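You operate a simulated robot arm through the tools that you are given. There is no shell and no other tool.

The job below is to be done with a simulated robot arm. You get a single attempt, and the scene is never put back.

TASK
Balance the white spool against 5 ohm on the bridge board.
Fine: spool into its holder before the brown peg goes to ON; white rocker on, probe left where the meter showed 0; brown peg back at REST, rocker off; no orange flag; grey pegs left as they are. All other pegs, plugs, probes, cells, spools, bulbs and markers stay put. Where these are worked on the way, their far stop is far enough and under half their travel is too little: white rocker.

Only the result counts: the job must be done as asked and must still hold three seconds after the hand-in. Knocking over, shifting, dropping, spilling or breaking anything else fails it.

THE ROBOT
A 6-joint arm with a fingered hand, fixed in place. Base frame: the origin is at the foot of the arm, x ahead of it, y to its left, z up. Units: m, rad, N and s.
With the tool pointing down near the work surface it reaches from about 0.18 to 0.9 m from the base axis. Its first joint turns from -2.897 to 2.897 rad. Payload 5 kg.
Tool frame: the origin (TCP) lies between the finger pads and is the grasp point; the fingertips stand 0.037 m ahead of it; z points along the fingers, y is the line along which they close. The gripper opens to 0.124 m. The gripper's body begins 0.043 m behind the TCP. The gripper is a hand of 3 fingers: y runs from the thumb to the fingers, the wrist lies at [-0.021, -0.125, -0.215] in the tool frame, and closing takes about 1.5 s.
Orientation is that of the tool frame in the base frame, as a unit quaternion [x, y, z, w]. With the fingers straight down and the wrist toward the robot, the tool's x, y and z point along [0, 1, 0], [1, 0, 0] and [0, 0, -1] of the base frame.

THE INTERFACE
- The arm moves only by the tool apply_moves. Its argument "plan" is a list of rows, each a list of 6 numbers: the shift along the tool's x, y, z in m, then the turn, a rotation vector about the tool's x, y, z in rad. In form: [[tx, ty, tz, wx, wy, wz], ...]. A call has 1 to 20 rows; each row shifts and turns the commanded pose from where the row before left it, along the tool's axes as they then stand. "fingers" is the gripper command, from -1 (fully open) to 1 (shut), values between in proportion, set as the call begins (left out, the last holds). Each row takes 0.2 s and may step no farther than 0.05 m and 0.15 rad from the row before; otherwise, or with a gripper value out of range, the whole call is refused. Where a pose cannot be reached the arm comes as near as it can. A force on the tool above 60 N (or 10 N above the force at the start of the call, whichever is more), or a blocked arm, ends the call early, and 0.2 s more pass. Each finger travels about 0.072 m/s and halts on what it meets, pressing with about 30 N; the grip force reading is that of the motor and also rises with nothing between the fingers. The clock runs only during rows and for 0.2 s after the last one: add rows that do not move to give the fingers time. The reply holds the time, the measured pose of the TCP, the force on the tool along the base axes, the opening and the grip force, in the units named above and with some noise, with the torque about the TCP (base axes, N m) and any sound that the robot's microphone picked up.
- Cameras (640 x 400 px; columns grow to the right, rows downward): "scene" is fixed at [0.2193, 0.6495, 1.5456]; the picture's right is [-0.56, -0.83, 0.00], its down [-0.71, 0.48, -0.52] and it looks along [0.43, -0.29, -0.86] (base axes); focal length 248 px, centre (320, 200). "wrist" rides on the gripper at [0.072, -0.104, -0.154] in the tool frame; the picture's right is [-0.83, 0.26, -0.49], its down [-0.51, -0.72, 0.47] and it looks along [-0.23, 0.64, 0.73] (tool axes); focal length 243 px, centre (320, 200). There is no depth. A picture from a camera that has moved, and an enlarged one, comes with that camera's place and axes in the base frame and with its lens.
- capture(camera): a new picture of that camera. The clock stands still meanwhile.
- set_fingers(index, middle, thumb_bend, thumb_turn): sets how far each is bent, from 0 (flat) to 1 (curled in); at 0.3 the hand is open as for a grip, at 0.7 the pads meet at the TCP. One left out holds its place. A second passes; each finger stops where it meets its share of the squeeze, and holds until it gets a number again. A gripper value or a shape takes the hand back. It gives what a move gives, with no picture; readings hold the bend of each and the force on the fingers (four entries, about 0 where the hand has none), thumb and palm. thumb_turn goes from beside the hand (0) to across from the fingers (1), as for a grip.
- set_grasp(shape): the hand has 3 fingers and takes this shape, open, in about a second: jaw (thumb against the fingers, like two jaws); tri (thumb and two fingers); tip (a fingertip pinch); poke (one finger out to press); point (the index stretched); flat (the hand flat); cup (the hand cupped); fist (a fist). The gripper value then closes the fingers along that shape, each until it touches; the sizes above hold for jaw. It gives what a move gives, with no picture.
- close_up(camera, box): a new picture of the part [left, top, right, bottom] of that camera's present view, enlarged. The clock stands still meanwhile.
- sign_off(): hands the job in; it is judged then, once.

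Nothing tells you positions but the pictures and the camera data. Unless the task says otherwise, let go and move clear before handing in.

The tools are called after "Request:" as name(argument=value, ...) on one line, values as JSON. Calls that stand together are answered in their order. apply_moves: Moves the arm, as the interface text tells. Its arguments: {"type":"object","properties":{"plan":{"type":"array","items":{"type":"array","items":{"type":"number"}}},"fingers":{"type":"number"}},"required":["plan"]} The other tools are called the same way: set_grasp (shape) gives the hand a shape; set_fingers (index, middle, thumb_bend, thumb_turn) moves the fingers one by one; capture (camera) takes a picture; close_up (camera, box) takes an enlarged picture of a part of a camera's view; sign_off () hands the job in.

At the start:

```text
clock: 0.0
eef_pos: [0.6103, 0.4266, 1.2017]
ee_rot: [0.707, 0.708, 0.0, 0.001]
ft_force: [0.4, 0.1, 0.3]
ft_torque: [0.01, 0.0, -0.03]
opening: 0.1239
grip_force: 0.0
shape: jaw
bend: [0.3, 0.3, 0.3, 0.98]
finger forces: [0.0, 0.1, 0.0, 0.2, 0.0, 0.1]
```

scene: 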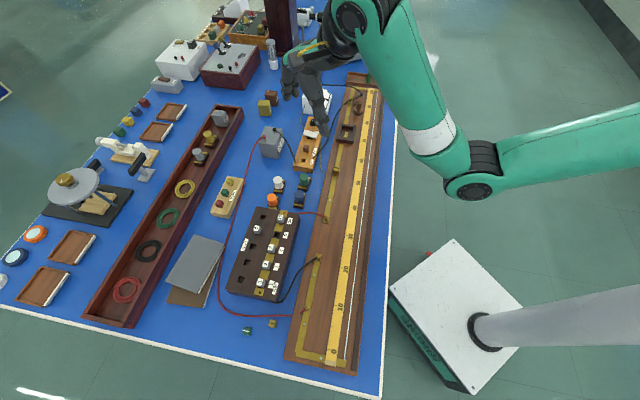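
wrist: 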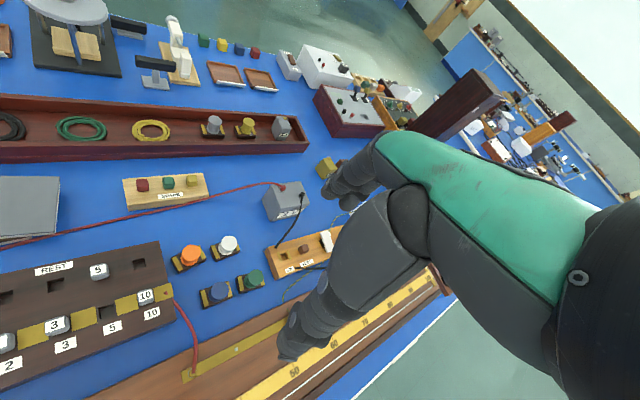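

I see a bench with a slide-wire bridge (yellow scale), a dark peg/resistance board, a rocker board, and coloured spools between them. I'll look closer before moving anything.

Request:
close_up(camera="scene", box=[220, 160, 340, 310])

Request:
close_up(camera="scene", box=[240, 70, 400, 200])

Request:
close_up(camera="scene", box=[210, 220, 390, 380])

Request:
close_up(camera="wrist", box=[0, 160, 340, 400])

```text
2.67 times, centred on (280, 235) of scene
camera zoom: at [0.2193, 0.6495, 1.5456], right [-0.56, -0.83, 0.0], down [-0.71, 0.48, -0.52], along [0.43, -0.29, -0.86], focal length 663 px, centre (427, 107)
```

zoom: 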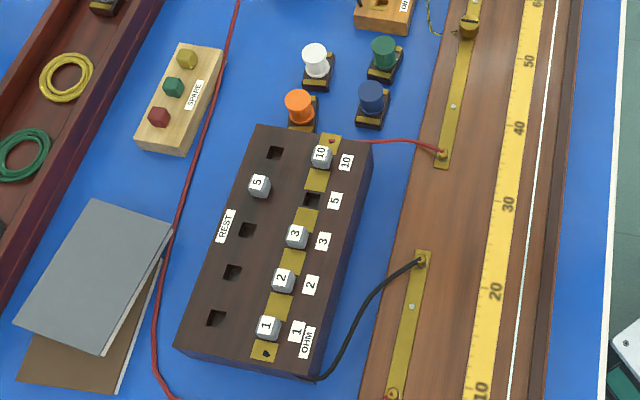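

```text
3.08 times, centred on (320, 135) of scene
camera zoom: at [0.2193, 0.6495, 1.5456], right [-0.56, -0.83, 0.0], down [-0.71, 0.48, -0.52], along [0.43, -0.29, -0.86], focal length 765 px, centre (320, 400)
```

zoom: 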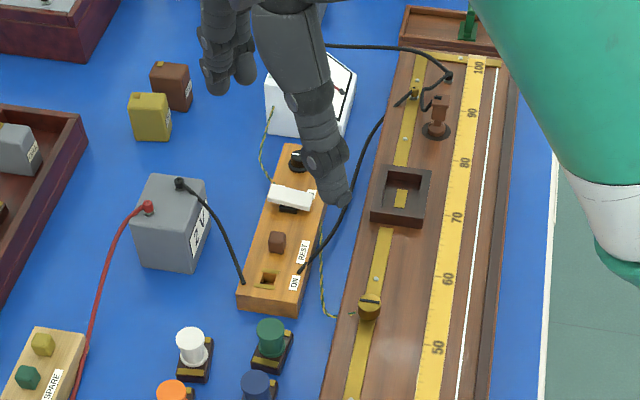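

```text
2.50 times, centred on (300, 300) of scene
camera zoom: at [0.2193, 0.6495, 1.5456], right [-0.56, -0.83, 0.0], down [-0.71, 0.48, -0.52], along [0.43, -0.29, -0.86], focal length 621 px, centre (370, -50)
```

zoom: 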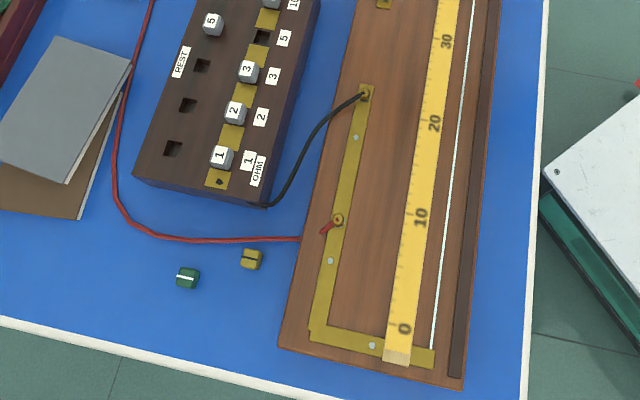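

```text
1.67 times, centred on (170, 280) of wrist
camera zoom: at [0.5051, 0.4988, 1.3549], right [0.26, -0.83, 0.49], down [-0.72, -0.51, -0.47], along [0.64, -0.23, -0.73], focal length 404 px, centre (570, 67)
```

zoom: 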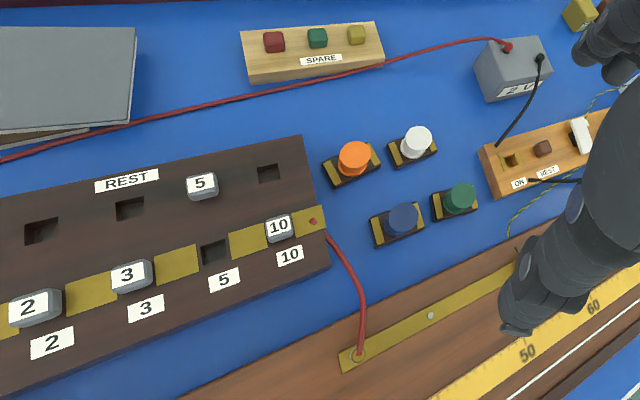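

The 5-ohm peg sits in REST, so 5 ohm looks already set on the board. The white spool is near (0.69, 0.50), and the bridge scale runs diagonally at about z 0.85. I'll shift the hand aside up high to see the meter, rocker, probe and holder.

Request:
apply_moves(plan=[[-0.045, 0, 0, 0, 0, 0], [-0.045, 0, 0, 0, 0, 0], [-0.045, 0, 0, 0, 0, 0], [-0.045, 0, 0, 0, 0, 0], [-0.045, 0, 0, 0, 0, 0], [-0.045, 0, 0, 0, 0, 0], [-0.045, 0, 0, 0, 0, 0], [-0.045, 0, 0, 0, 0, 0], [0, 0, 0, 0, 0, 0]])

Request:
capture(camera="scene")

Request:
capture(camera="wrist")

```text
clock: 2.0
eef_pos: [0.6423, 0.0761, 1.1627]
ee_rot: [0.707, 0.707, 0.002, 0.002]
ft_force: [0.0, -0.3, -0.3]
ft_torque: [0.01, 0.01, -0.01]
opening: 0.1236
grip_force: 0.1
shape: jaw
bend: [0.3, 0.3, 0.3, 0.98]
finger forces: [0.0, 0.0, 0.1, 0.0, 0.0, 0.0]
out of reach, approached as far as the arm can: row 2, 3, 4, 5, 6, 7, 8
```

```text
taken
```

scene: 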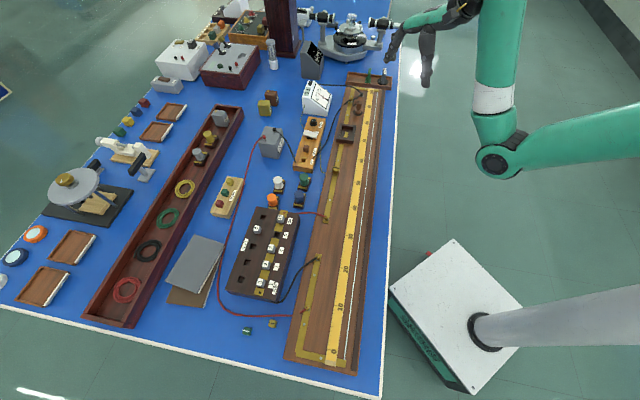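

```text
taken
camera wrist: at [0.5368, 0.1482, 1.3148], right [0.26, -0.83, 0.49], down [-0.72, -0.51, -0.48], along [0.65, -0.23, -0.73], focal length 243 px, centre (320, 200)
```

wrist: 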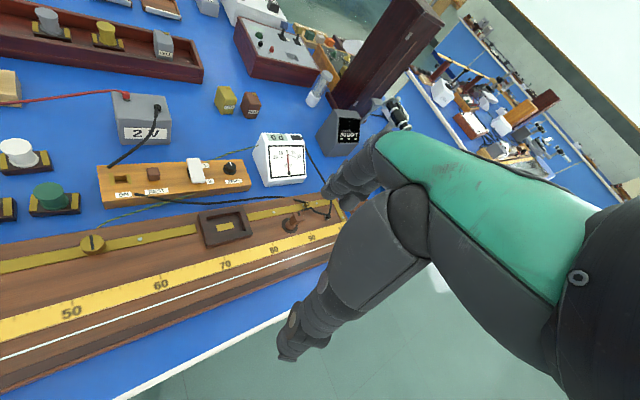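

The meter, rocker board and holder are now clear. I'll zoom in on the details.

Request:
close_up(camera="wrist", box=[0, 80, 350, 300])

Request:
close_up(camera="wrist", box=[180, 100, 380, 250])

Request:
close_up(camera="scene", box=[290, 60, 400, 140])

Request:
close_up(camera="scene", box=[250, 100, 370, 220])

Request:
close_up(camera="scene", box=[270, 5, 410, 95])

```text
1.82 times, centred on (175, 190) of wrist
camera zoom: at [0.5368, 0.1482, 1.3148], right [0.26, -0.83, 0.49], down [-0.72, -0.51, -0.48], along [0.65, -0.23, -0.73], focal length 441 px, centre (584, 218)
```

zoom: 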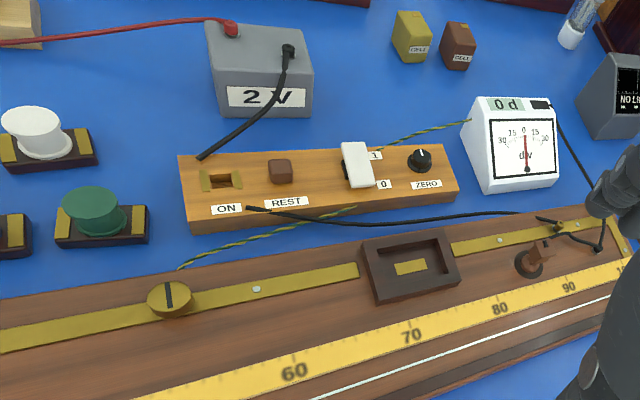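

```text
2.67 times, centred on (280, 175) of wrist
camera zoom: at [0.5368, 0.1482, 1.3148], right [0.26, -0.83, 0.49], down [-0.72, -0.51, -0.48], along [0.65, -0.23, -0.73], focal length 647 px, centre (427, 267)
```

zoom: 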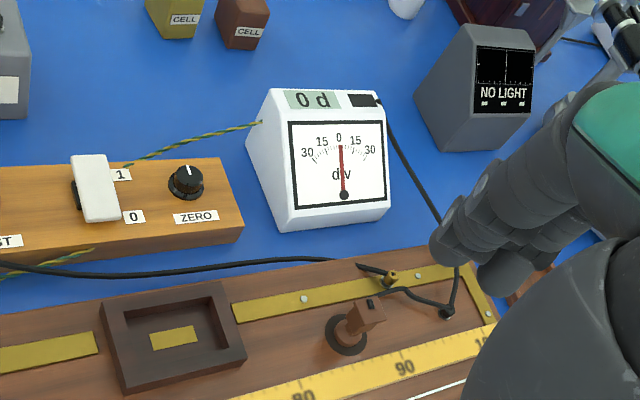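

```text
5.00 times, centred on (345, 100) of scene
camera zoom: at [0.2193, 0.6495, 1.5456], right [-0.56, -0.83, 0.0], down [-0.71, 0.48, -0.52], along [0.43, -0.29, -0.86], focal length 1243 px, centre (195, 700)
```

zoom: 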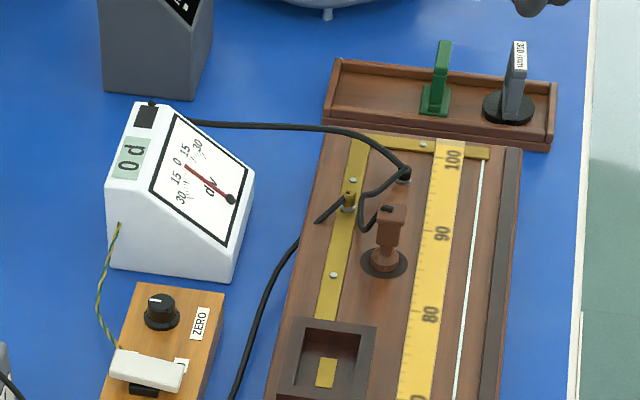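

```text
3.33 times, centred on (310, 160) of scene
camera zoom: at [0.2193, 0.6495, 1.5456], right [-0.56, -0.83, 0.0], down [-0.71, 0.48, -0.52], along [0.43, -0.29, -0.86], focal length 828 px, centre (353, 333)
```

zoom: 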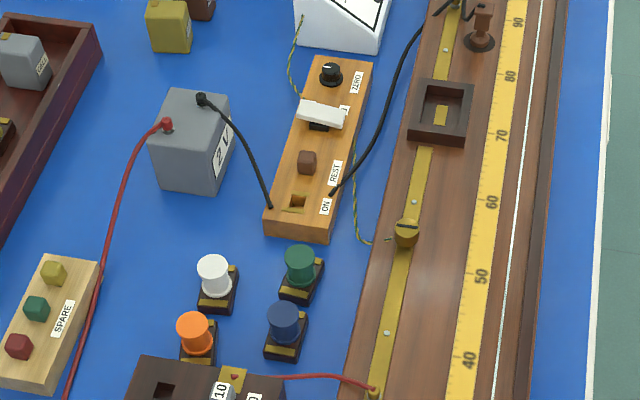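

```text
4.44 times, centred on (340, 50) of scene
camera zoom: at [0.2193, 0.6495, 1.5456], right [-0.56, -0.83, 0.0], down [-0.71, 0.48, -0.52], along [0.43, -0.29, -0.86], focal length 1104 px, centre (231, 867)
```

zoom: 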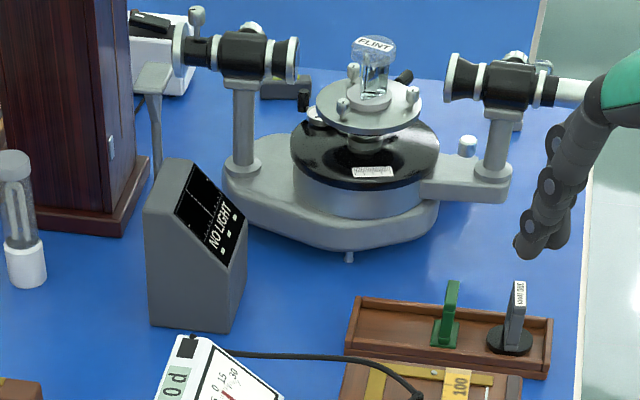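

The holder is the square dark box at about 75 on the scale, the probe is the brown handle parked at about 87, and the meter reads 0. I'll lower the hand a bit and get a nearer look at the probe and wire.

Request:
apply_moves(plan=[[0, 0.03, 0.04, 0, 0, 0], [0, 0.03, 0.04, 0, 0, 0], [0, 0.03, 0.04, 0, 0, 0], [0, 0.02, 0.03, 0, 0, 0], [0, 0, 0, 0, 0, 0]])

Request:
capture(camera="wrist")

```text
clock: 3.2
eef_pos: [0.752, 0.0767, 1.0134]
ee_rot: [0.707, 0.707, 0.0, 0.0]
ft_force: [1.2, -0.4, -0.2]
ft_torque: [0.01, -0.01, -0.01]
opening: 0.1239
grip_force: 0.0
shape: jaw
bend: [0.3, 0.3, 0.3, 0.98]
finger forces: [0.0, 0.0, 0.0, 0.0, 0.0, 0.1]
```

```text
taken
camera wrist: at [0.6462, 0.1493, 1.1659], right [0.26, -0.83, 0.49], down [-0.72, -0.51, -0.47], along [0.64, -0.23, -0.73], focal length 243 px, centre (320, 200)
```

wrist: 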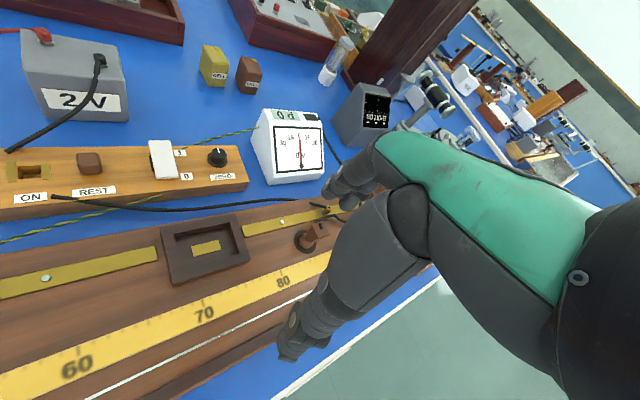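

I'm at about 0.16 m above the bridge and can see the parts. I'll slide right a little so the probe clears the hand in view.

Request:
apply_moves(plan=[[-0.045, 0, 0, 0, 0, 0], [-0.045, 0, 0, 0, 0, 0], [-0.03, 0, 0, 0, 0, 0], [0, 0, 0, 0, 0, 0]])

Request:
close_up(camera="wrist", box=[120, 80, 360, 280])

Request:
close_up(camera="scene", box=[330, 70, 410, 130])

Request:
capture(camera="wrist")

```text
clock: 4.2
eef_pos: [0.7541, -0.0458, 1.0114]
ee_rot: [0.706, 0.708, 0.001, 0.0]
ft_force: [0.4, 0.9, 0.3]
ft_torque: [0.03, 0.0, 0.01]
opening: 0.1239
grip_force: 0.1
shape: jaw
bend: [0.3, 0.3, 0.3, 0.97]
finger forces: [0.0, 0.1, 0.0, 0.1, 0.1, 0.0]
```

```text
2.00 times, centred on (240, 180) of wrist
camera zoom: at [0.6485, 0.0274, 1.165], right [0.26, -0.83, 0.49], down [-0.72, -0.51, -0.47], along [0.64, -0.23, -0.73], focal length 485 px, centre (480, 240)
```

zoom: 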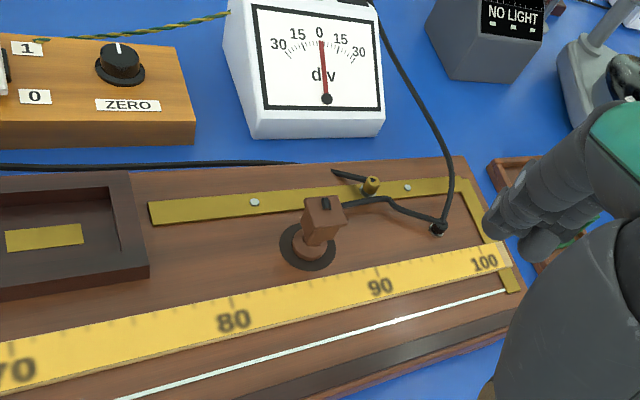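

```text
6.67 times, centred on (370, 100) of scene
camera zoom: at [0.2193, 0.6495, 1.5456], right [-0.56, -0.83, 0.0], down [-0.71, 0.48, -0.52], along [0.43, -0.29, -0.86], focal length 1657 px, centre (-13, 867)
```

zoom: 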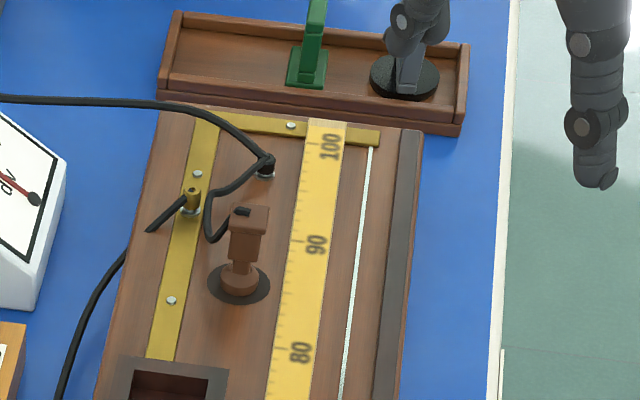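

```text
taken
camera wrist: at [0.6485, 0.0274, 1.165], right [0.26, -0.83, 0.49], down [-0.72, -0.51, -0.47], along [0.64, -0.23, -0.73], focal length 243 px, centre (320, 200)
```

wrist: 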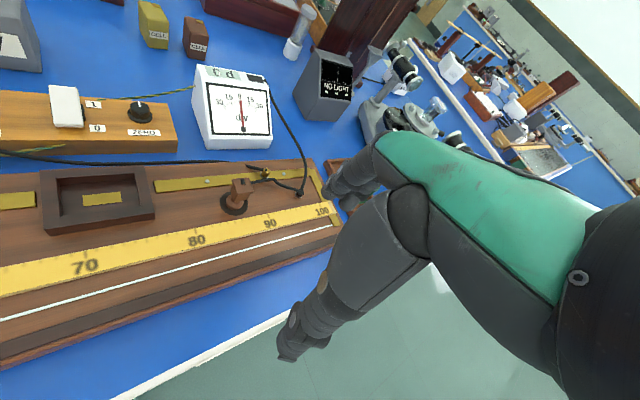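

The probe is a brown square-headed handle standing on a black disc at about (0.83, 0.05), with a lead to the post; the wire is the white line beyond the scale. Next I go over the white spool for a close view and its measurements.

Request:
apply_moves(plan=[[0, 0, -0.03, 0, 0, 0], [0.04, -0.0094, 0, 0, 0, 0], [0.04, -0.0094, 0, 0, 0, 0], [0.04, -0.0094, 0, 0, 0, 0], [0.04, -0.0094, 0, 0, 0, 0], [0.04, -0.0094, 0, 0, 0, 0], [0.04, -0.0094, 0, 0, 0, 0], [0.04, -0.0094, 0, 0, 0, 0], [0.04, -0.0094, 0, 0, 0, 0], [0.04, -0.0094, 0, 0, 0, 0], [0.04, -0.0094, 0, 0, 0, 0], [0.04, -0.0094, 0, 0, 0, 0], [0.04, -0.0094, 0, 0, 0, 0], [0, 0, 0, 0, 0, 0]])

Request:
capture(camera="wrist")

Request:
close_up(camera="wrist", box=[100, 120, 320, 320])

Request:
close_up(camera="scene", box=[260, 165, 330, 215])

Request:
close_up(camera="scene", box=[295, 105, 375, 165])

```text
clock: 7.2
eef_pos: [0.6422, 0.4369, 1.0406]
ee_rot: [0.707, 0.707, 0.0, 0.001]
ft_force: [0.4, 1.8, -0.9]
ft_torque: [-0.04, -0.02, 0.01]
opening: 0.124
grip_force: 0.1
shape: jaw
bend: [0.3, 0.3, 0.3, 0.98]
finger forces: [0.0, 0.0, 0.0, 0.0, 0.0, 0.0]
```

```text
taken
camera wrist: at [0.5364, 0.5097, 1.1927], right [0.26, -0.83, 0.49], down [-0.72, -0.51, -0.47], along [0.64, -0.23, -0.73], focal length 243 px, centre (320, 200)
```

wrist: 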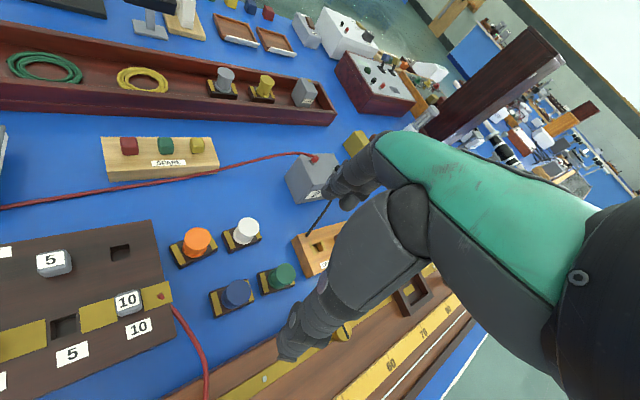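

```text
2.00 times, centred on (210, 220) of wrist
camera zoom: at [0.5364, 0.5097, 1.1927], right [0.26, -0.83, 0.49], down [-0.72, -0.51, -0.47], along [0.64, -0.23, -0.73], focal length 485 px, centre (540, 160)
```

zoom: 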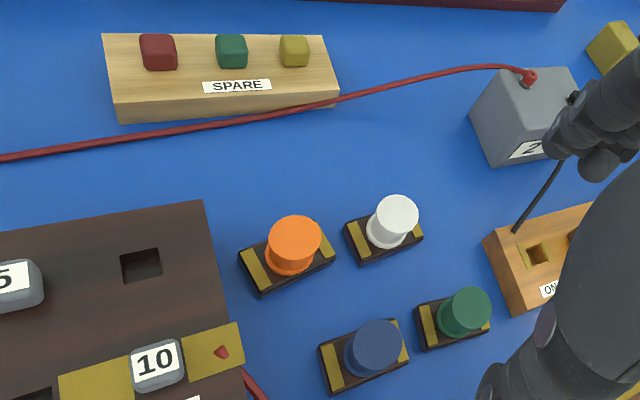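

```text
8.00 times, centred on (295, 190) of scene
camera zoom: at [0.2193, 0.6495, 1.5456], right [-0.56, -0.83, 0.0], down [-0.71, 0.48, -0.52], along [0.43, -0.29, -0.86], focal length 1988 px, centre (520, 280)
```

zoom: 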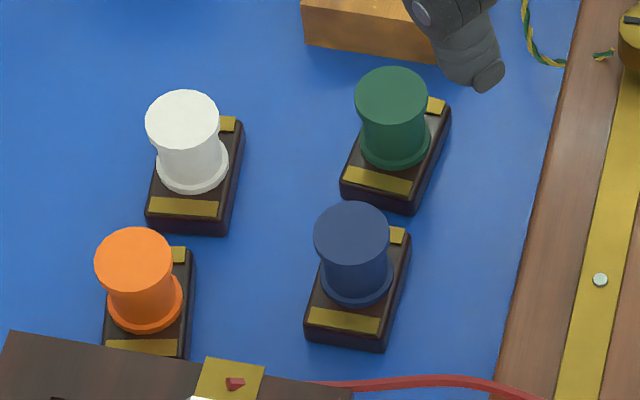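

```text
6.67 times, centred on (335, 135) of scene
camera zoom: at [0.2193, 0.6495, 1.5456], right [-0.56, -0.83, 0.0], down [-0.71, 0.48, -0.52], along [0.43, -0.29, -0.86], focal length 1657 px, centre (220, 633)
```

zoom: 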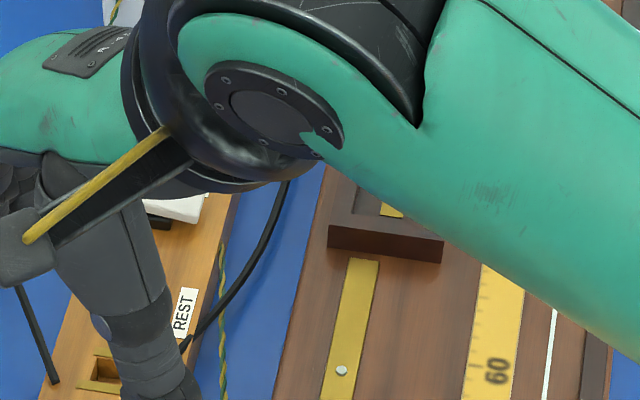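

The white spool is a reel on a dark plate with brass ends (about 53×34 mm, reel top near z 0.86). It lies at roughly (0.705, 0.493), turned about 40° from x. I'll turn the hand so the thumb passes between the white and green spools, and hover above it.

Request:
apply_moves(plan=[[0, 0, 0, 0, 0, -0.1454], [0, 0, 0, 0, 0, -0.1454], [0, 0, 0, 0, 0, -0.1454], [0, 0, 0, 0, 0, -0.1454], [0, 0, 0, 0, 0, -0.1454], [0, 0, 0, 0, 0, -0.1454], [-0.0063, 0.0415, 0, 0, 0, 0], [-0.0063, 0.0415, 0, 0, 0, 0], [0, 0, 0, 0, 0, 0]], fingers=-0.29)

Request:
capture(camera="wrist")

Request:
capture(camera="scene")

Request:
close_up(camera="scene", box=[240, 140, 340, 220])

```text
clock: 9.2
eef_pos: [0.703, 0.4945, 1.0424]
ee_rot: [0.341, 0.94, 0.0, 0.001]
ft_force: [0.7, -0.3, 1.0]
ft_torque: [0.02, 0.02, 0.04]
opening: 0.0804
grip_force: 0.1
shape: jaw
bend: [0.28, 0.39, 0.62, 1.0]
finger forces: [0.1, 0.0, 0.0, 0.0, 0.0, 0.1]
```

```text
taken
camera wrist: at [0.5803, 0.4612, 1.1949], right [0.8, -0.33, 0.49], down [-0.07, -0.88, -0.47], along [0.59, 0.34, -0.73], focal length 243 px, centre (320, 200)
```

wrist: 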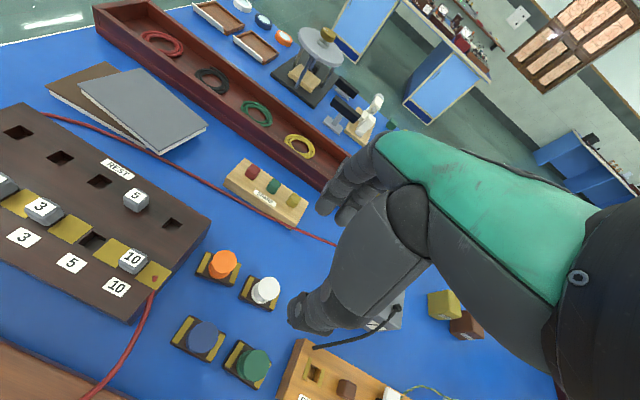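

```text
taken
```

scene: 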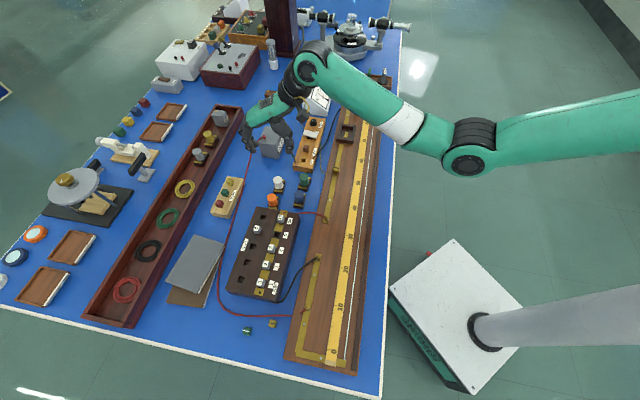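

```text
5.00 times, centred on (290, 180) of scene
camera zoom: at [0.2193, 0.6495, 1.5456], right [-0.56, -0.83, 0.0], down [-0.71, 0.48, -0.52], along [0.43, -0.29, -0.86], focal length 1243 px, centre (470, 300)
```

zoom: 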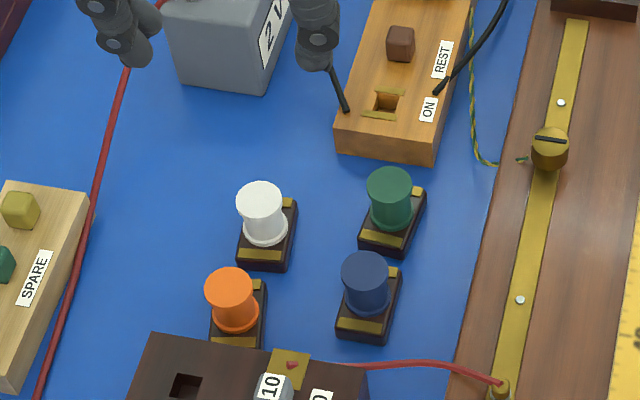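

The hand hovers over the white spool, and its projected grasp line meets the reel top. I'll zoom in to check alignment and yaw before descending.

Request:
close_up(camera="wrist", box=[190, 230, 350, 390])

Request:
close_up(camera="scene", box=[325, 105, 375, 155])

```text
2.50 times, centred on (270, 310) of wrist
camera zoom: at [0.5803, 0.4612, 1.1949], right [0.8, -0.33, 0.49], down [-0.07, -0.88, -0.47], along [0.59, 0.34, -0.73], focal length 606 px, centre (445, -75)
```

zoom: 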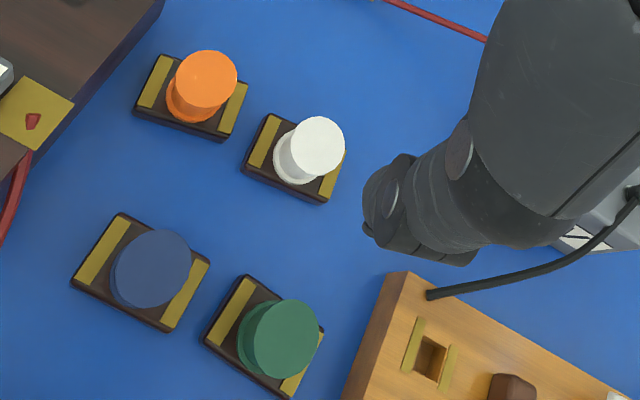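

```text
8.00 times, centred on (350, 130) of scene
camera zoom: at [0.2193, 0.6495, 1.5456], right [-0.56, -0.83, 0.0], down [-0.71, 0.48, -0.52], along [0.43, -0.29, -0.86], focal length 1988 px, centre (80, 760)
```

zoom: 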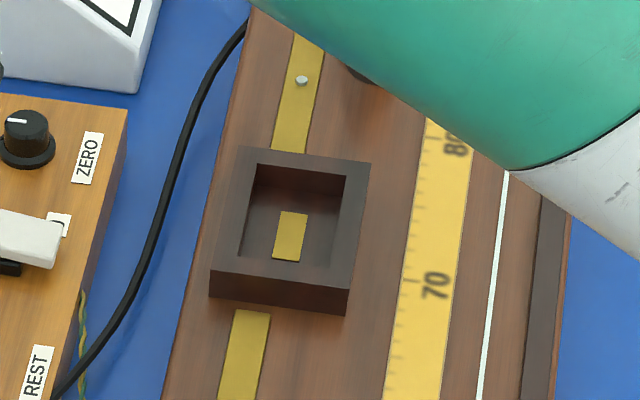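

The reel axis lines up with the hand, and the holder recess measures about 63×43 mm and 18 mm deep, centred near (0.753, 0.166). I'll descend to just above the reel and check again.

Request:
apply_moves(plan=[[0, 0, 0.035, 0, 0, 0], [0, 0, 0.035, 0, 0, 0], [0, 0, 0.035, 0, 0, 0], [0, 0, 0.025, 0, 0, 0], [0, 0, 0, 0, 0, 0]])

Request:
close_up(camera="scene", box=[250, 155, 330, 215])

Request:
capture(camera="wrist")

```text
clock: 10.4
eef_pos: [0.7028, 0.4928, 0.9107]
ee_rot: [0.342, 0.94, -0.001, 0.001]
ft_force: [-0.1, 0.5, -0.6]
ft_torque: [0.0, -0.01, 0.01]
opening: 0.0799
grip_force: 0.1
shape: jaw
bend: [0.28, 0.39, 0.62, 1.0]
finger forces: [0.1, 0.1, 0.0, 0.0, 0.0, 0.0]
```

```text
6.67 times, centred on (290, 185) of scene
camera zoom: at [0.2193, 0.6495, 1.5456], right [-0.56, -0.83, 0.0], down [-0.71, 0.48, -0.52], along [0.43, -0.29, -0.86], focal length 1657 px, centre (520, 300)
```

zoom: 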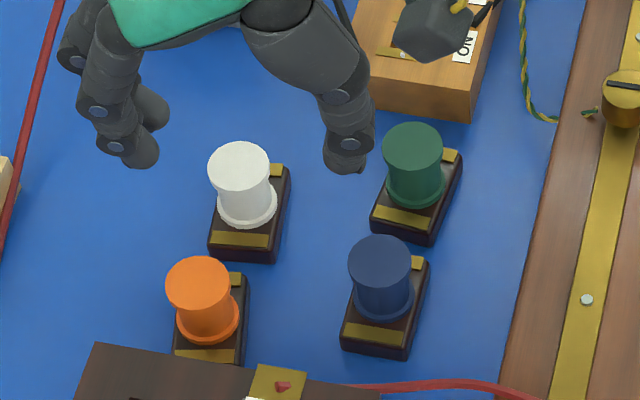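

```text
taken
camera wrist: at [0.5795, 0.4594, 1.0638], right [0.8, -0.33, 0.49], down [-0.07, -0.88, -0.47], along [0.59, 0.34, -0.73], focal length 243 px, centre (320, 200)
```

wrist: 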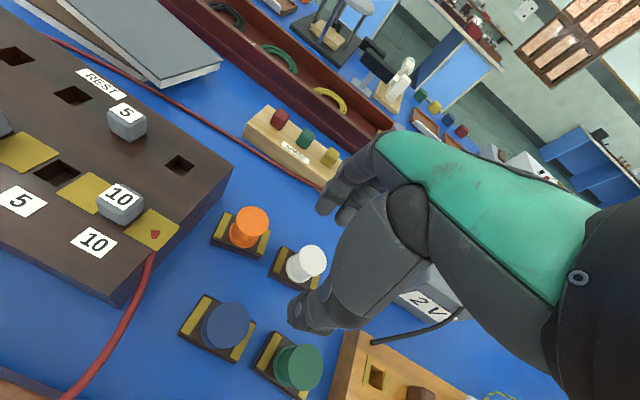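

The reel is centred between thumb and fingers in both views. I'll lower to a grip near the reel's top (TCP about 0.878) and look.

Request:
apply_moves(plan=[[0, 0, 0.01, 0, 0, 0], [0, 0, 0.01, 0, 0, 0], [0, 0, 0.01, 0, 0, 0], [0, 0, 0, 0, 0, 0]])

Request:
close_up(camera="scene", box=[250, 155, 330, 215])

Request:
close_up(camera="wrist", box=[200, 180, 360, 340])

```text
clock: 11.4
eef_pos: [0.7029, 0.49, 0.8819]
ee_rot: [0.342, 0.94, 0.0, 0.001]
ft_force: [0.5, 0.0, -1.1]
ft_torque: [-0.02, -0.02, -0.02]
opening: 0.0803
grip_force: 0.0
shape: jaw
bend: [0.28, 0.39, 0.62, 1.0]
finger forces: [0.0, 0.0, 0.0, 0.0, 0.1, 0.1]
```

```text
6.67 times, centred on (290, 185) of scene
camera zoom: at [0.2193, 0.6495, 1.5456], right [-0.56, -0.83, 0.0], down [-0.71, 0.48, -0.52], along [0.43, -0.29, -0.86], focal length 1657 px, centre (520, 300)
```

zoom: 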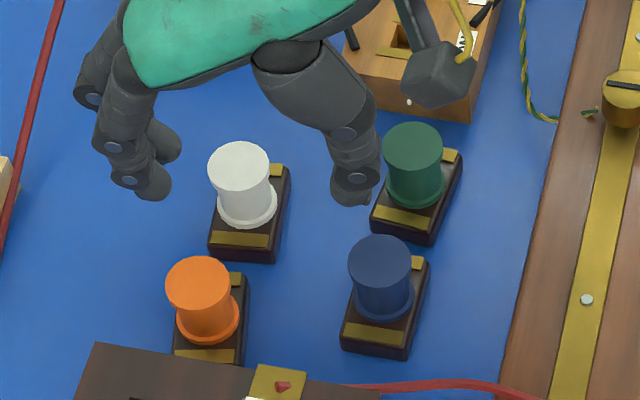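

```text
2.50 times, centred on (280, 260) of wrist
camera zoom: at [0.5802, 0.4582, 1.0342], right [0.8, -0.33, 0.49], down [-0.07, -0.88, -0.47], along [0.59, 0.34, -0.73], focal length 606 px, centre (420, 50)
```

zoom: 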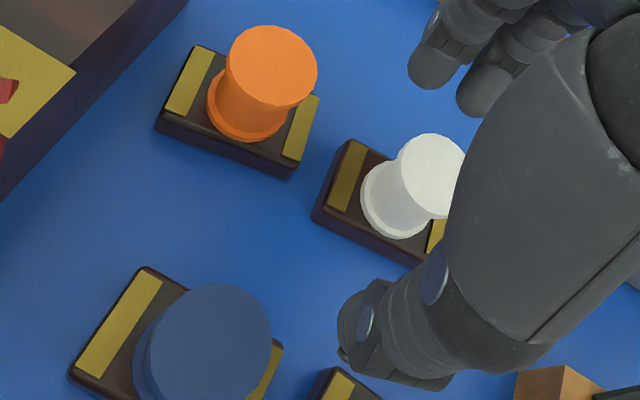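

The reel sits between the thumb and both fingers, with the tips about 15 mm below the reel's top. I'll drop 4 mm more and close.

Request:
apply_moves(plan=[[-0.002, 0.001, 0.004, 0, 0, 0], [0, 0, 0, 0, 0, 0]])

Request:
apply_moves(plan=[[0, 0, 0, 0, 0, 0], [0, 0, 0, 0, 0, 0], [0, 0, 0, 0, 0, 0], [0, 0, 0, 0, 0, 0], [0, 0, 0, 0, 0, 0], [0, 0, 0, 0, 0, 0], [0, 0, 0, 0, 0, 0], [0, 0, 0, 0, 0, 0]], fingers=1)

Request:
close_up(camera="scene", box=[250, 155, 330, 215])

Request:
close_up(camera="wrist", box=[200, 180, 360, 340])

```text
clock: 12.0
eef_pos: [0.7061, 0.4913, 0.8777]
ee_rot: [0.342, 0.94, 0.0, 0.0]
ft_force: [0.4, 0.2, 0.4]
ft_torque: [-0.02, -0.01, -0.02]
opening: 0.0799
grip_force: 0.0
shape: jaw
bend: [0.28, 0.39, 0.62, 1.0]
finger forces: [0.0, 0.0, 0.0, 0.1, 0.0, 0.1]
```

```text
clock: 13.8
eef_pos: [0.7055, 0.4909, 0.8778]
ee_rot: [0.342, 0.94, 0.0, 0.0]
ft_force: [0.8, -0.4, 0.8]
ft_torque: [-0.03, -0.02, -0.05]
opening: 0.0224
grip_force: 29.9
shape: jaw
bend: [0.73, 0.59, 0.74, 1.0]
finger forces: [13.5, 10.0, 0.1, 0.1, 24.7, 0.0]
```

```text
6.67 times, centred on (290, 185) of scene
camera zoom: at [0.2193, 0.6495, 1.5456], right [-0.56, -0.83, 0.0], down [-0.71, 0.48, -0.52], along [0.43, -0.29, -0.86], focal length 1657 px, centre (520, 300)
```

zoom: 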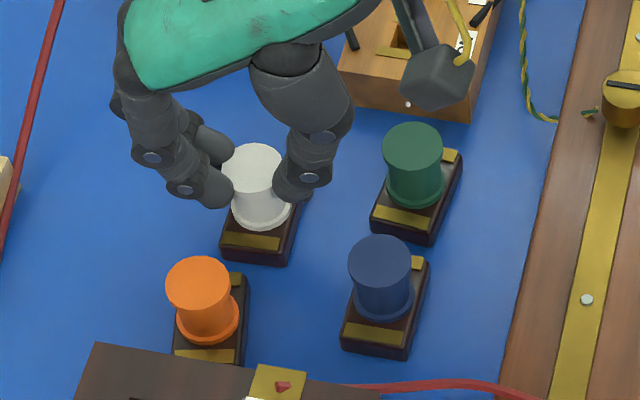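

```text
2.50 times, centred on (280, 260) of wrist
camera zoom: at [0.5822, 0.4577, 1.0303], right [0.8, -0.33, 0.49], down [-0.07, -0.88, -0.47], along [0.59, 0.34, -0.73], focal length 606 px, centre (420, 50)
```

zoom: 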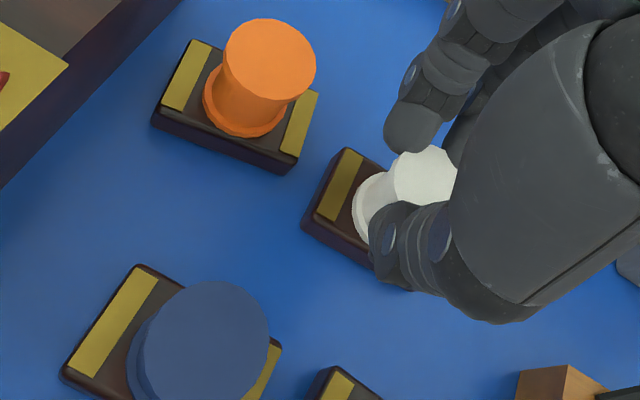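

All three fingers hold the reel. I'll lift slowly and check the grip.

Request:
apply_moves(plan=[[0, 0, -0.01, 0, 0, 0], [0, 0, -0.015, 0, 0, 0], [0, 0, -0.02, 0, 0, 0], [0, 0, -0.025, 0, 0, 0], [0, 0, -0.03, 0, 0, 0], [0, 0, 0, 0, 0, 0]])

Request:
close_up(camera="scene", box=[230, 135, 330, 215])

Request:
close_up(camera="wrist", box=[200, 180, 360, 340])

```text
clock: 15.2
eef_pos: [0.7052, 0.4905, 0.9773]
ee_rot: [0.342, 0.94, 0.0, 0.0]
ft_force: [-0.6, -0.3, -0.6]
ft_torque: [0.0, -0.03, 0.01]
opening: 0.0224
grip_force: 30.1
shape: jaw
bend: [0.73, 0.59, 0.74, 1.0]
finger forces: [13.6, 10.2, 0.0, 0.0, 24.7, 0.1]
```

```text
5.00 times, centred on (280, 175) of scene
camera zoom: at [0.2193, 0.6495, 1.5456], right [-0.56, -0.83, 0.0], down [-0.71, 0.48, -0.52], along [0.43, -0.29, -0.86], focal length 1243 px, centre (520, 325)
```

zoom: 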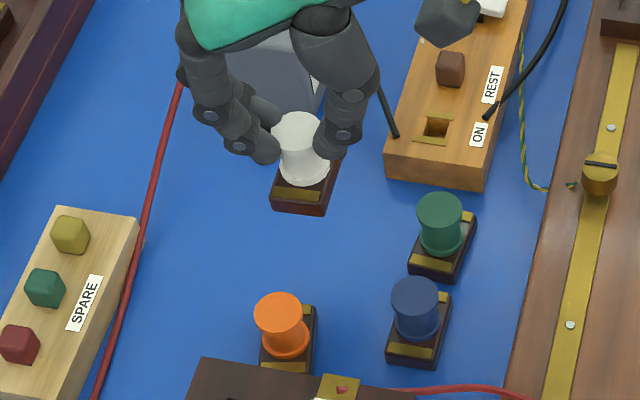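

```text
2.50 times, centred on (280, 260) of wrist
camera zoom: at [0.5824, 0.458, 1.1303], right [0.8, -0.33, 0.49], down [-0.07, -0.88, -0.47], along [0.59, 0.34, -0.73], focal length 606 px, centre (420, 50)
```

zoom: 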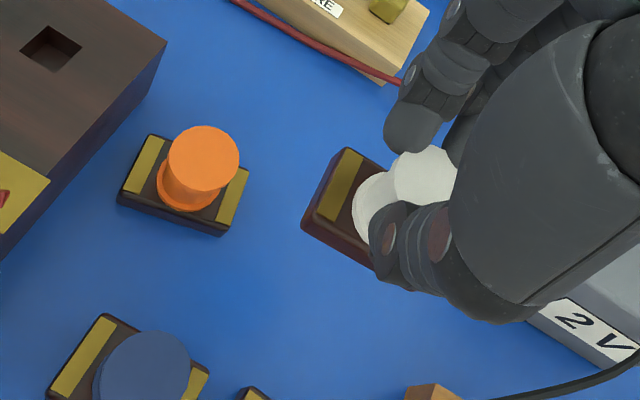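

The spool is lifted cleanly and hangs level. I'll carry it high over to the holder at about (0.753, 0.166) and compare edges there.

Request:
apply_moves(plan=[[0, 0, -0.025, 0, 0, 0], [-0.0305, -0.0264, 0, 0, 0, 0], [-0.0305, -0.0264, 0, 0, 0, 0], [-0.0305, -0.0264, 0, 0, 0, 0], [-0.0305, -0.0264, 0, 0, 0, 0], [-0.0305, -0.0264, 0, 0, 0, 0], [-0.0305, -0.0264, 0, 0, 0, 0], [-0.0305, -0.0264, 0, 0, 0, 0], [-0.0305, -0.0264, 0, 0, 0, 0], [0, 0, 0, 0, 0, 0]])

Request:
capture(camera="scene")

Request:
close_up(camera="scene", box=[315, 95, 375, 155])

Request:
close_up(camera="wrist", box=[200, 180, 400, 380])

```text
clock: 17.4
eef_pos: [0.7578, 0.1719, 1.0036]
ee_rot: [0.342, 0.94, 0.0, 0.0]
ft_force: [-1.4, 0.4, 0.4]
ft_torque: [0.01, 0.02, -0.01]
opening: 0.0221
grip_force: 29.8
shape: jaw
bend: [0.73, 0.59, 0.74, 1.0]
finger forces: [13.8, 10.6, 0.0, 0.0, 24.5, 0.0]
```

```text
taken
```

scene: 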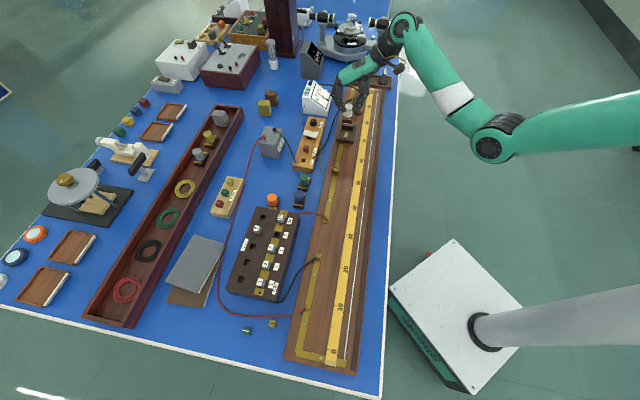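

```text
6.67 times, centred on (345, 125) of scene
camera zoom: at [0.2193, 0.6495, 1.5456], right [-0.56, -0.83, 0.0], down [-0.71, 0.48, -0.52], along [0.43, -0.29, -0.86], focal length 1657 px, centre (153, 700)
```

zoom: 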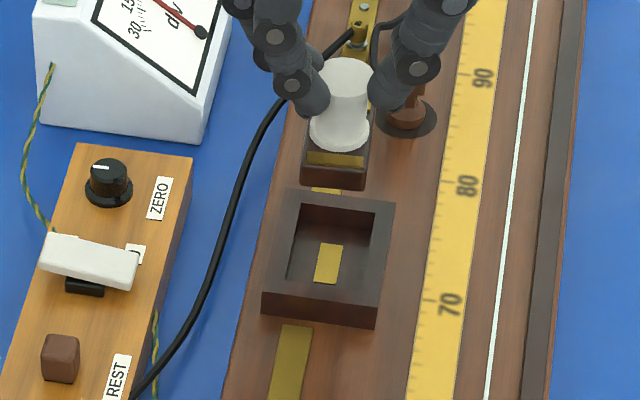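

```text
2.00 times, centred on (300, 280) of wrist
camera zoom: at [0.634, 0.1381, 1.1568], right [0.8, -0.33, 0.49], down [-0.07, -0.88, -0.47], along [0.59, 0.34, -0.73], focal length 485 px, centre (360, 40)
```

zoom: 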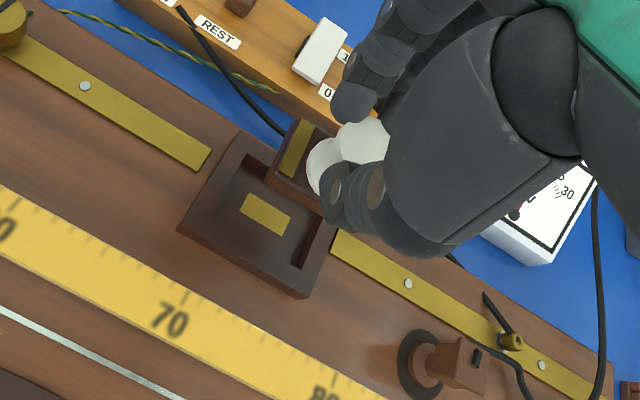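

The spool hovers above the holder, with estimated errors of 2–3 mm and about 2.5° of yaw. I'll trim the yaw and lower to just above the holder's rim.

Request:
apply_moves(plan=[[0, 0, 0.02, 0, 0, -0.04], [0, 0, 0.02, 0, 0, 0], [0, 0, 0.018, 0, 0, 0], [0, 0, 0, 0, 0, 0]])

Request:
close_up(camera="scene", box=[325, 110, 365, 150])

Request:
close_up(camera="wrist", box=[220, 200, 360, 340])

```text
clock: 18.4
eef_pos: [0.7572, 0.1723, 0.945]
ee_rot: [0.323, 0.946, 0.0, 0.0]
ft_force: [-0.4, -0.3, -1.6]
ft_torque: [-0.03, 0.02, -0.02]
opening: 0.0223
grip_force: 29.5
shape: jaw
bend: [0.73, 0.59, 0.74, 1.0]
finger forces: [13.9, 10.7, 0.0, 0.1, 24.4, 0.0]
```

```text
10.00 times, centred on (345, 130) of scene
camera zoom: at [0.2193, 0.6495, 1.5456], right [-0.56, -0.83, 0.0], down [-0.71, 0.48, -0.52], along [0.43, -0.29, -0.86], focal length 2485 px, centre (70, 900)
```

zoom: 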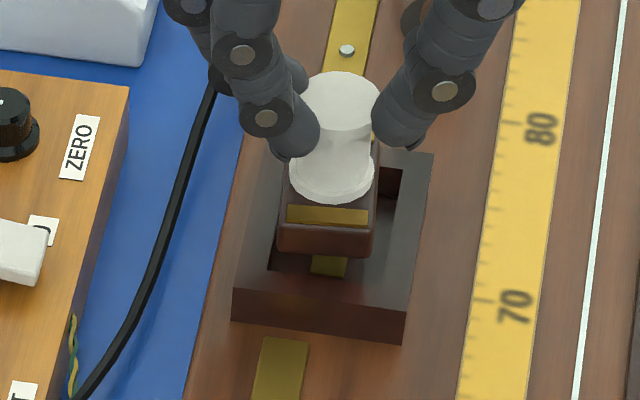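

```text
2.86 times, centred on (290, 270) of wrist
camera zoom: at [0.6351, 0.1344, 1.0987], right [0.82, -0.3, 0.49], down [-0.04, -0.88, -0.47], along [0.58, 0.37, -0.73], focal length 693 px, centre (406, 0)
```

zoom: 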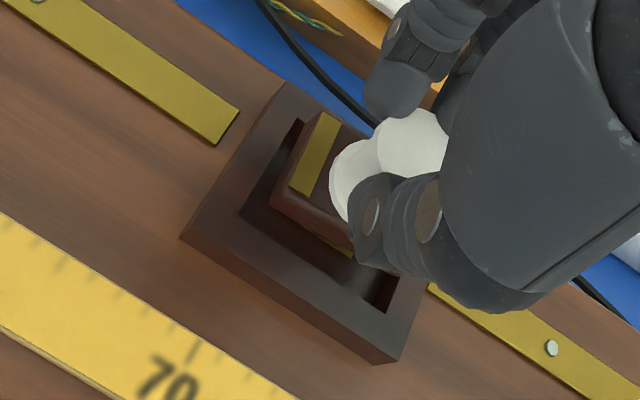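

The plate is just above the recess; both views suggest a shift of about 3 mm toward the 100 end. I'll apply that and go into the mouth of the recess.

Request:
apply_moves(plan=[[-0.003, -0.0005, 0.005, 0, 0, 0], [0, 0, 0.005, 0, 0, 0], [0, 0, 0, 0, 0, 0]])

Request:
close_up(camera="scene", box=[325, 110, 365, 150])

Request:
close_up(camera="wrist", box=[220, 200, 360, 340])

```text
clock: 19.2
eef_pos: [0.759, 0.1705, 0.9379]
ee_rot: [0.323, 0.946, 0.002, 0.003]
ft_force: [-6.1, -0.8, 25.3]
ft_torque: [-0.1, 0.11, -0.01]
opening: 0.0231
grip_force: 30.0
shape: jaw
bend: [0.73, 0.59, 0.74, 1.0]
finger forces: [16.7, 12.0, 0.1, 0.0, 32.0, 0.1]
```

```text
10.00 times, centred on (345, 130) of scene
camera zoom: at [0.2193, 0.6495, 1.5456], right [-0.56, -0.83, 0.0], down [-0.71, 0.48, -0.52], along [0.43, -0.29, -0.86], focal length 2485 px, centre (70, 900)
```

zoom: 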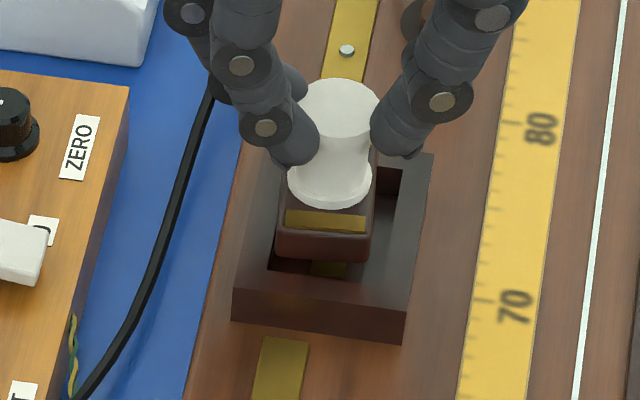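

```text
2.86 times, centred on (290, 270) of wrist
camera zoom: at [0.6369, 0.1322, 1.0906], right [0.81, -0.3, 0.5], down [-0.04, -0.88, -0.47], along [0.58, 0.37, -0.73], focal length 693 px, centre (406, 0)
```

zoom: 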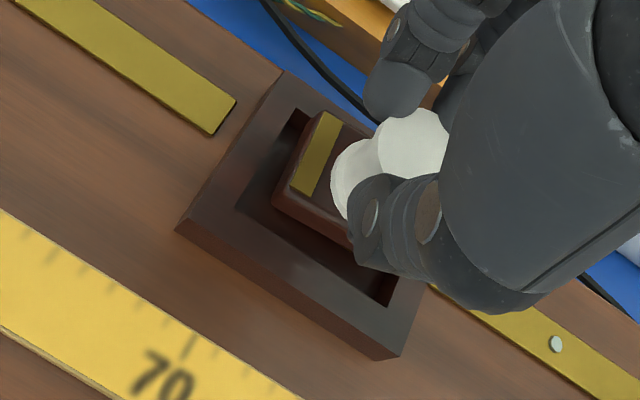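

I feel 25 N of contact, so the plate is resting on the rim. I'll zoom in on both views to see which wall it sits on.

Request:
close_up(camera="scene", box=[334, 122, 358, 146])

Request:
close_up(camera="wrist", box=[235, 220, 325, 310])

```text
16.00 times, centred on (346, 134) of scene
camera zoom: at [0.2193, 0.6495, 1.5456], right [-0.56, -0.83, 0.0], down [-0.71, 0.48, -0.52], along [0.43, -0.29, -0.86], focal length 3976 px, centre (-96, 1256)
```

zoom: 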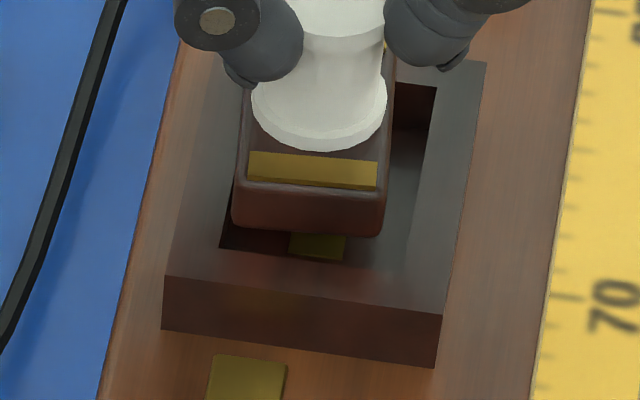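

```text
4.44 times, centred on (280, 265) of wrist
camera zoom: at [0.6369, 0.1322, 1.0906], right [0.81, -0.3, 0.5], down [-0.04, -0.88, -0.47], along [0.58, 0.37, -0.73], focal length 1078 px, centre (498, -89)
```

zoom: 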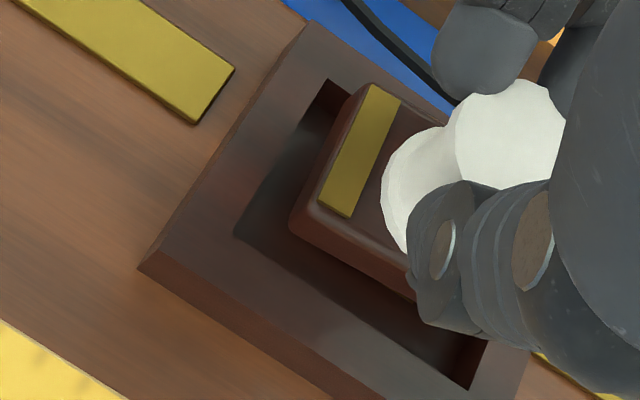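

The plate's far-left corner is on the rim: it is turned about 3° and offset toward the far-left. I'll raise it, turn it back, and shift about 4 mm each way.

Request:
apply_moves(plan=[[0, 0, -0.008, 0, 0, 0], [0.0041, -0.0041, 0, 0, 0, 0.055], [0, 0, 0, 0, 0, 0]])

Request:
close_up(camera="scene", box=[334, 122, 358, 146])

Request:
close_up(camera="wrist", box=[235, 220, 325, 310])

```text
clock: 20.0
eef_pos: [0.754, 0.1683, 0.9411]
ee_rot: [0.349, 0.937, -0.001, -0.001]
ft_force: [0.3, 0.5, -1.0]
ft_torque: [0.02, 0.03, -0.02]
opening: 0.0227
grip_force: 30.3
shape: jaw
bend: [0.73, 0.59, 0.74, 1.0]
finger forces: [15.0, 11.2, 0.0, 0.0, 25.2, 0.0]
```

```text
16.00 times, centred on (346, 134) of scene
camera zoom: at [0.2193, 0.6495, 1.5456], right [-0.56, -0.83, 0.0], down [-0.71, 0.48, -0.52], along [0.43, -0.29, -0.86], focal length 3976 px, centre (-96, 1256)
```

zoom: 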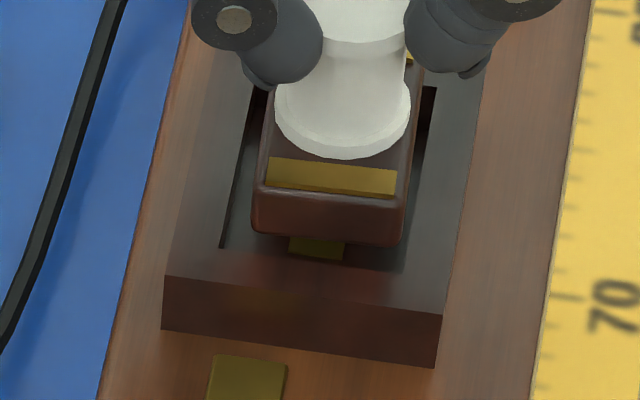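

```text
4.44 times, centred on (280, 265) of wrist
camera zoom: at [0.6299, 0.138, 1.0943], right [0.8, -0.34, 0.49], down [-0.09, -0.88, -0.47], along [0.59, 0.33, -0.73], focal length 1078 px, centre (498, -89)
```

zoom: 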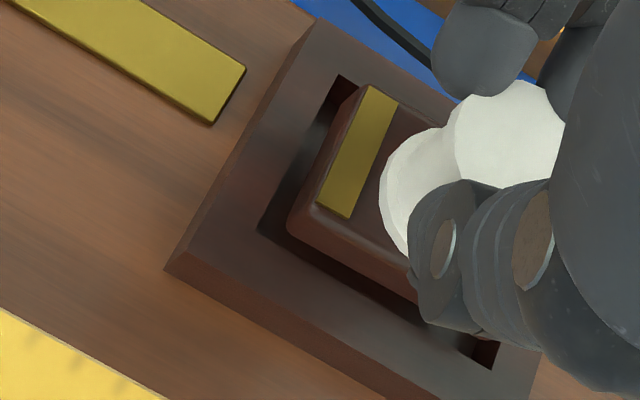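

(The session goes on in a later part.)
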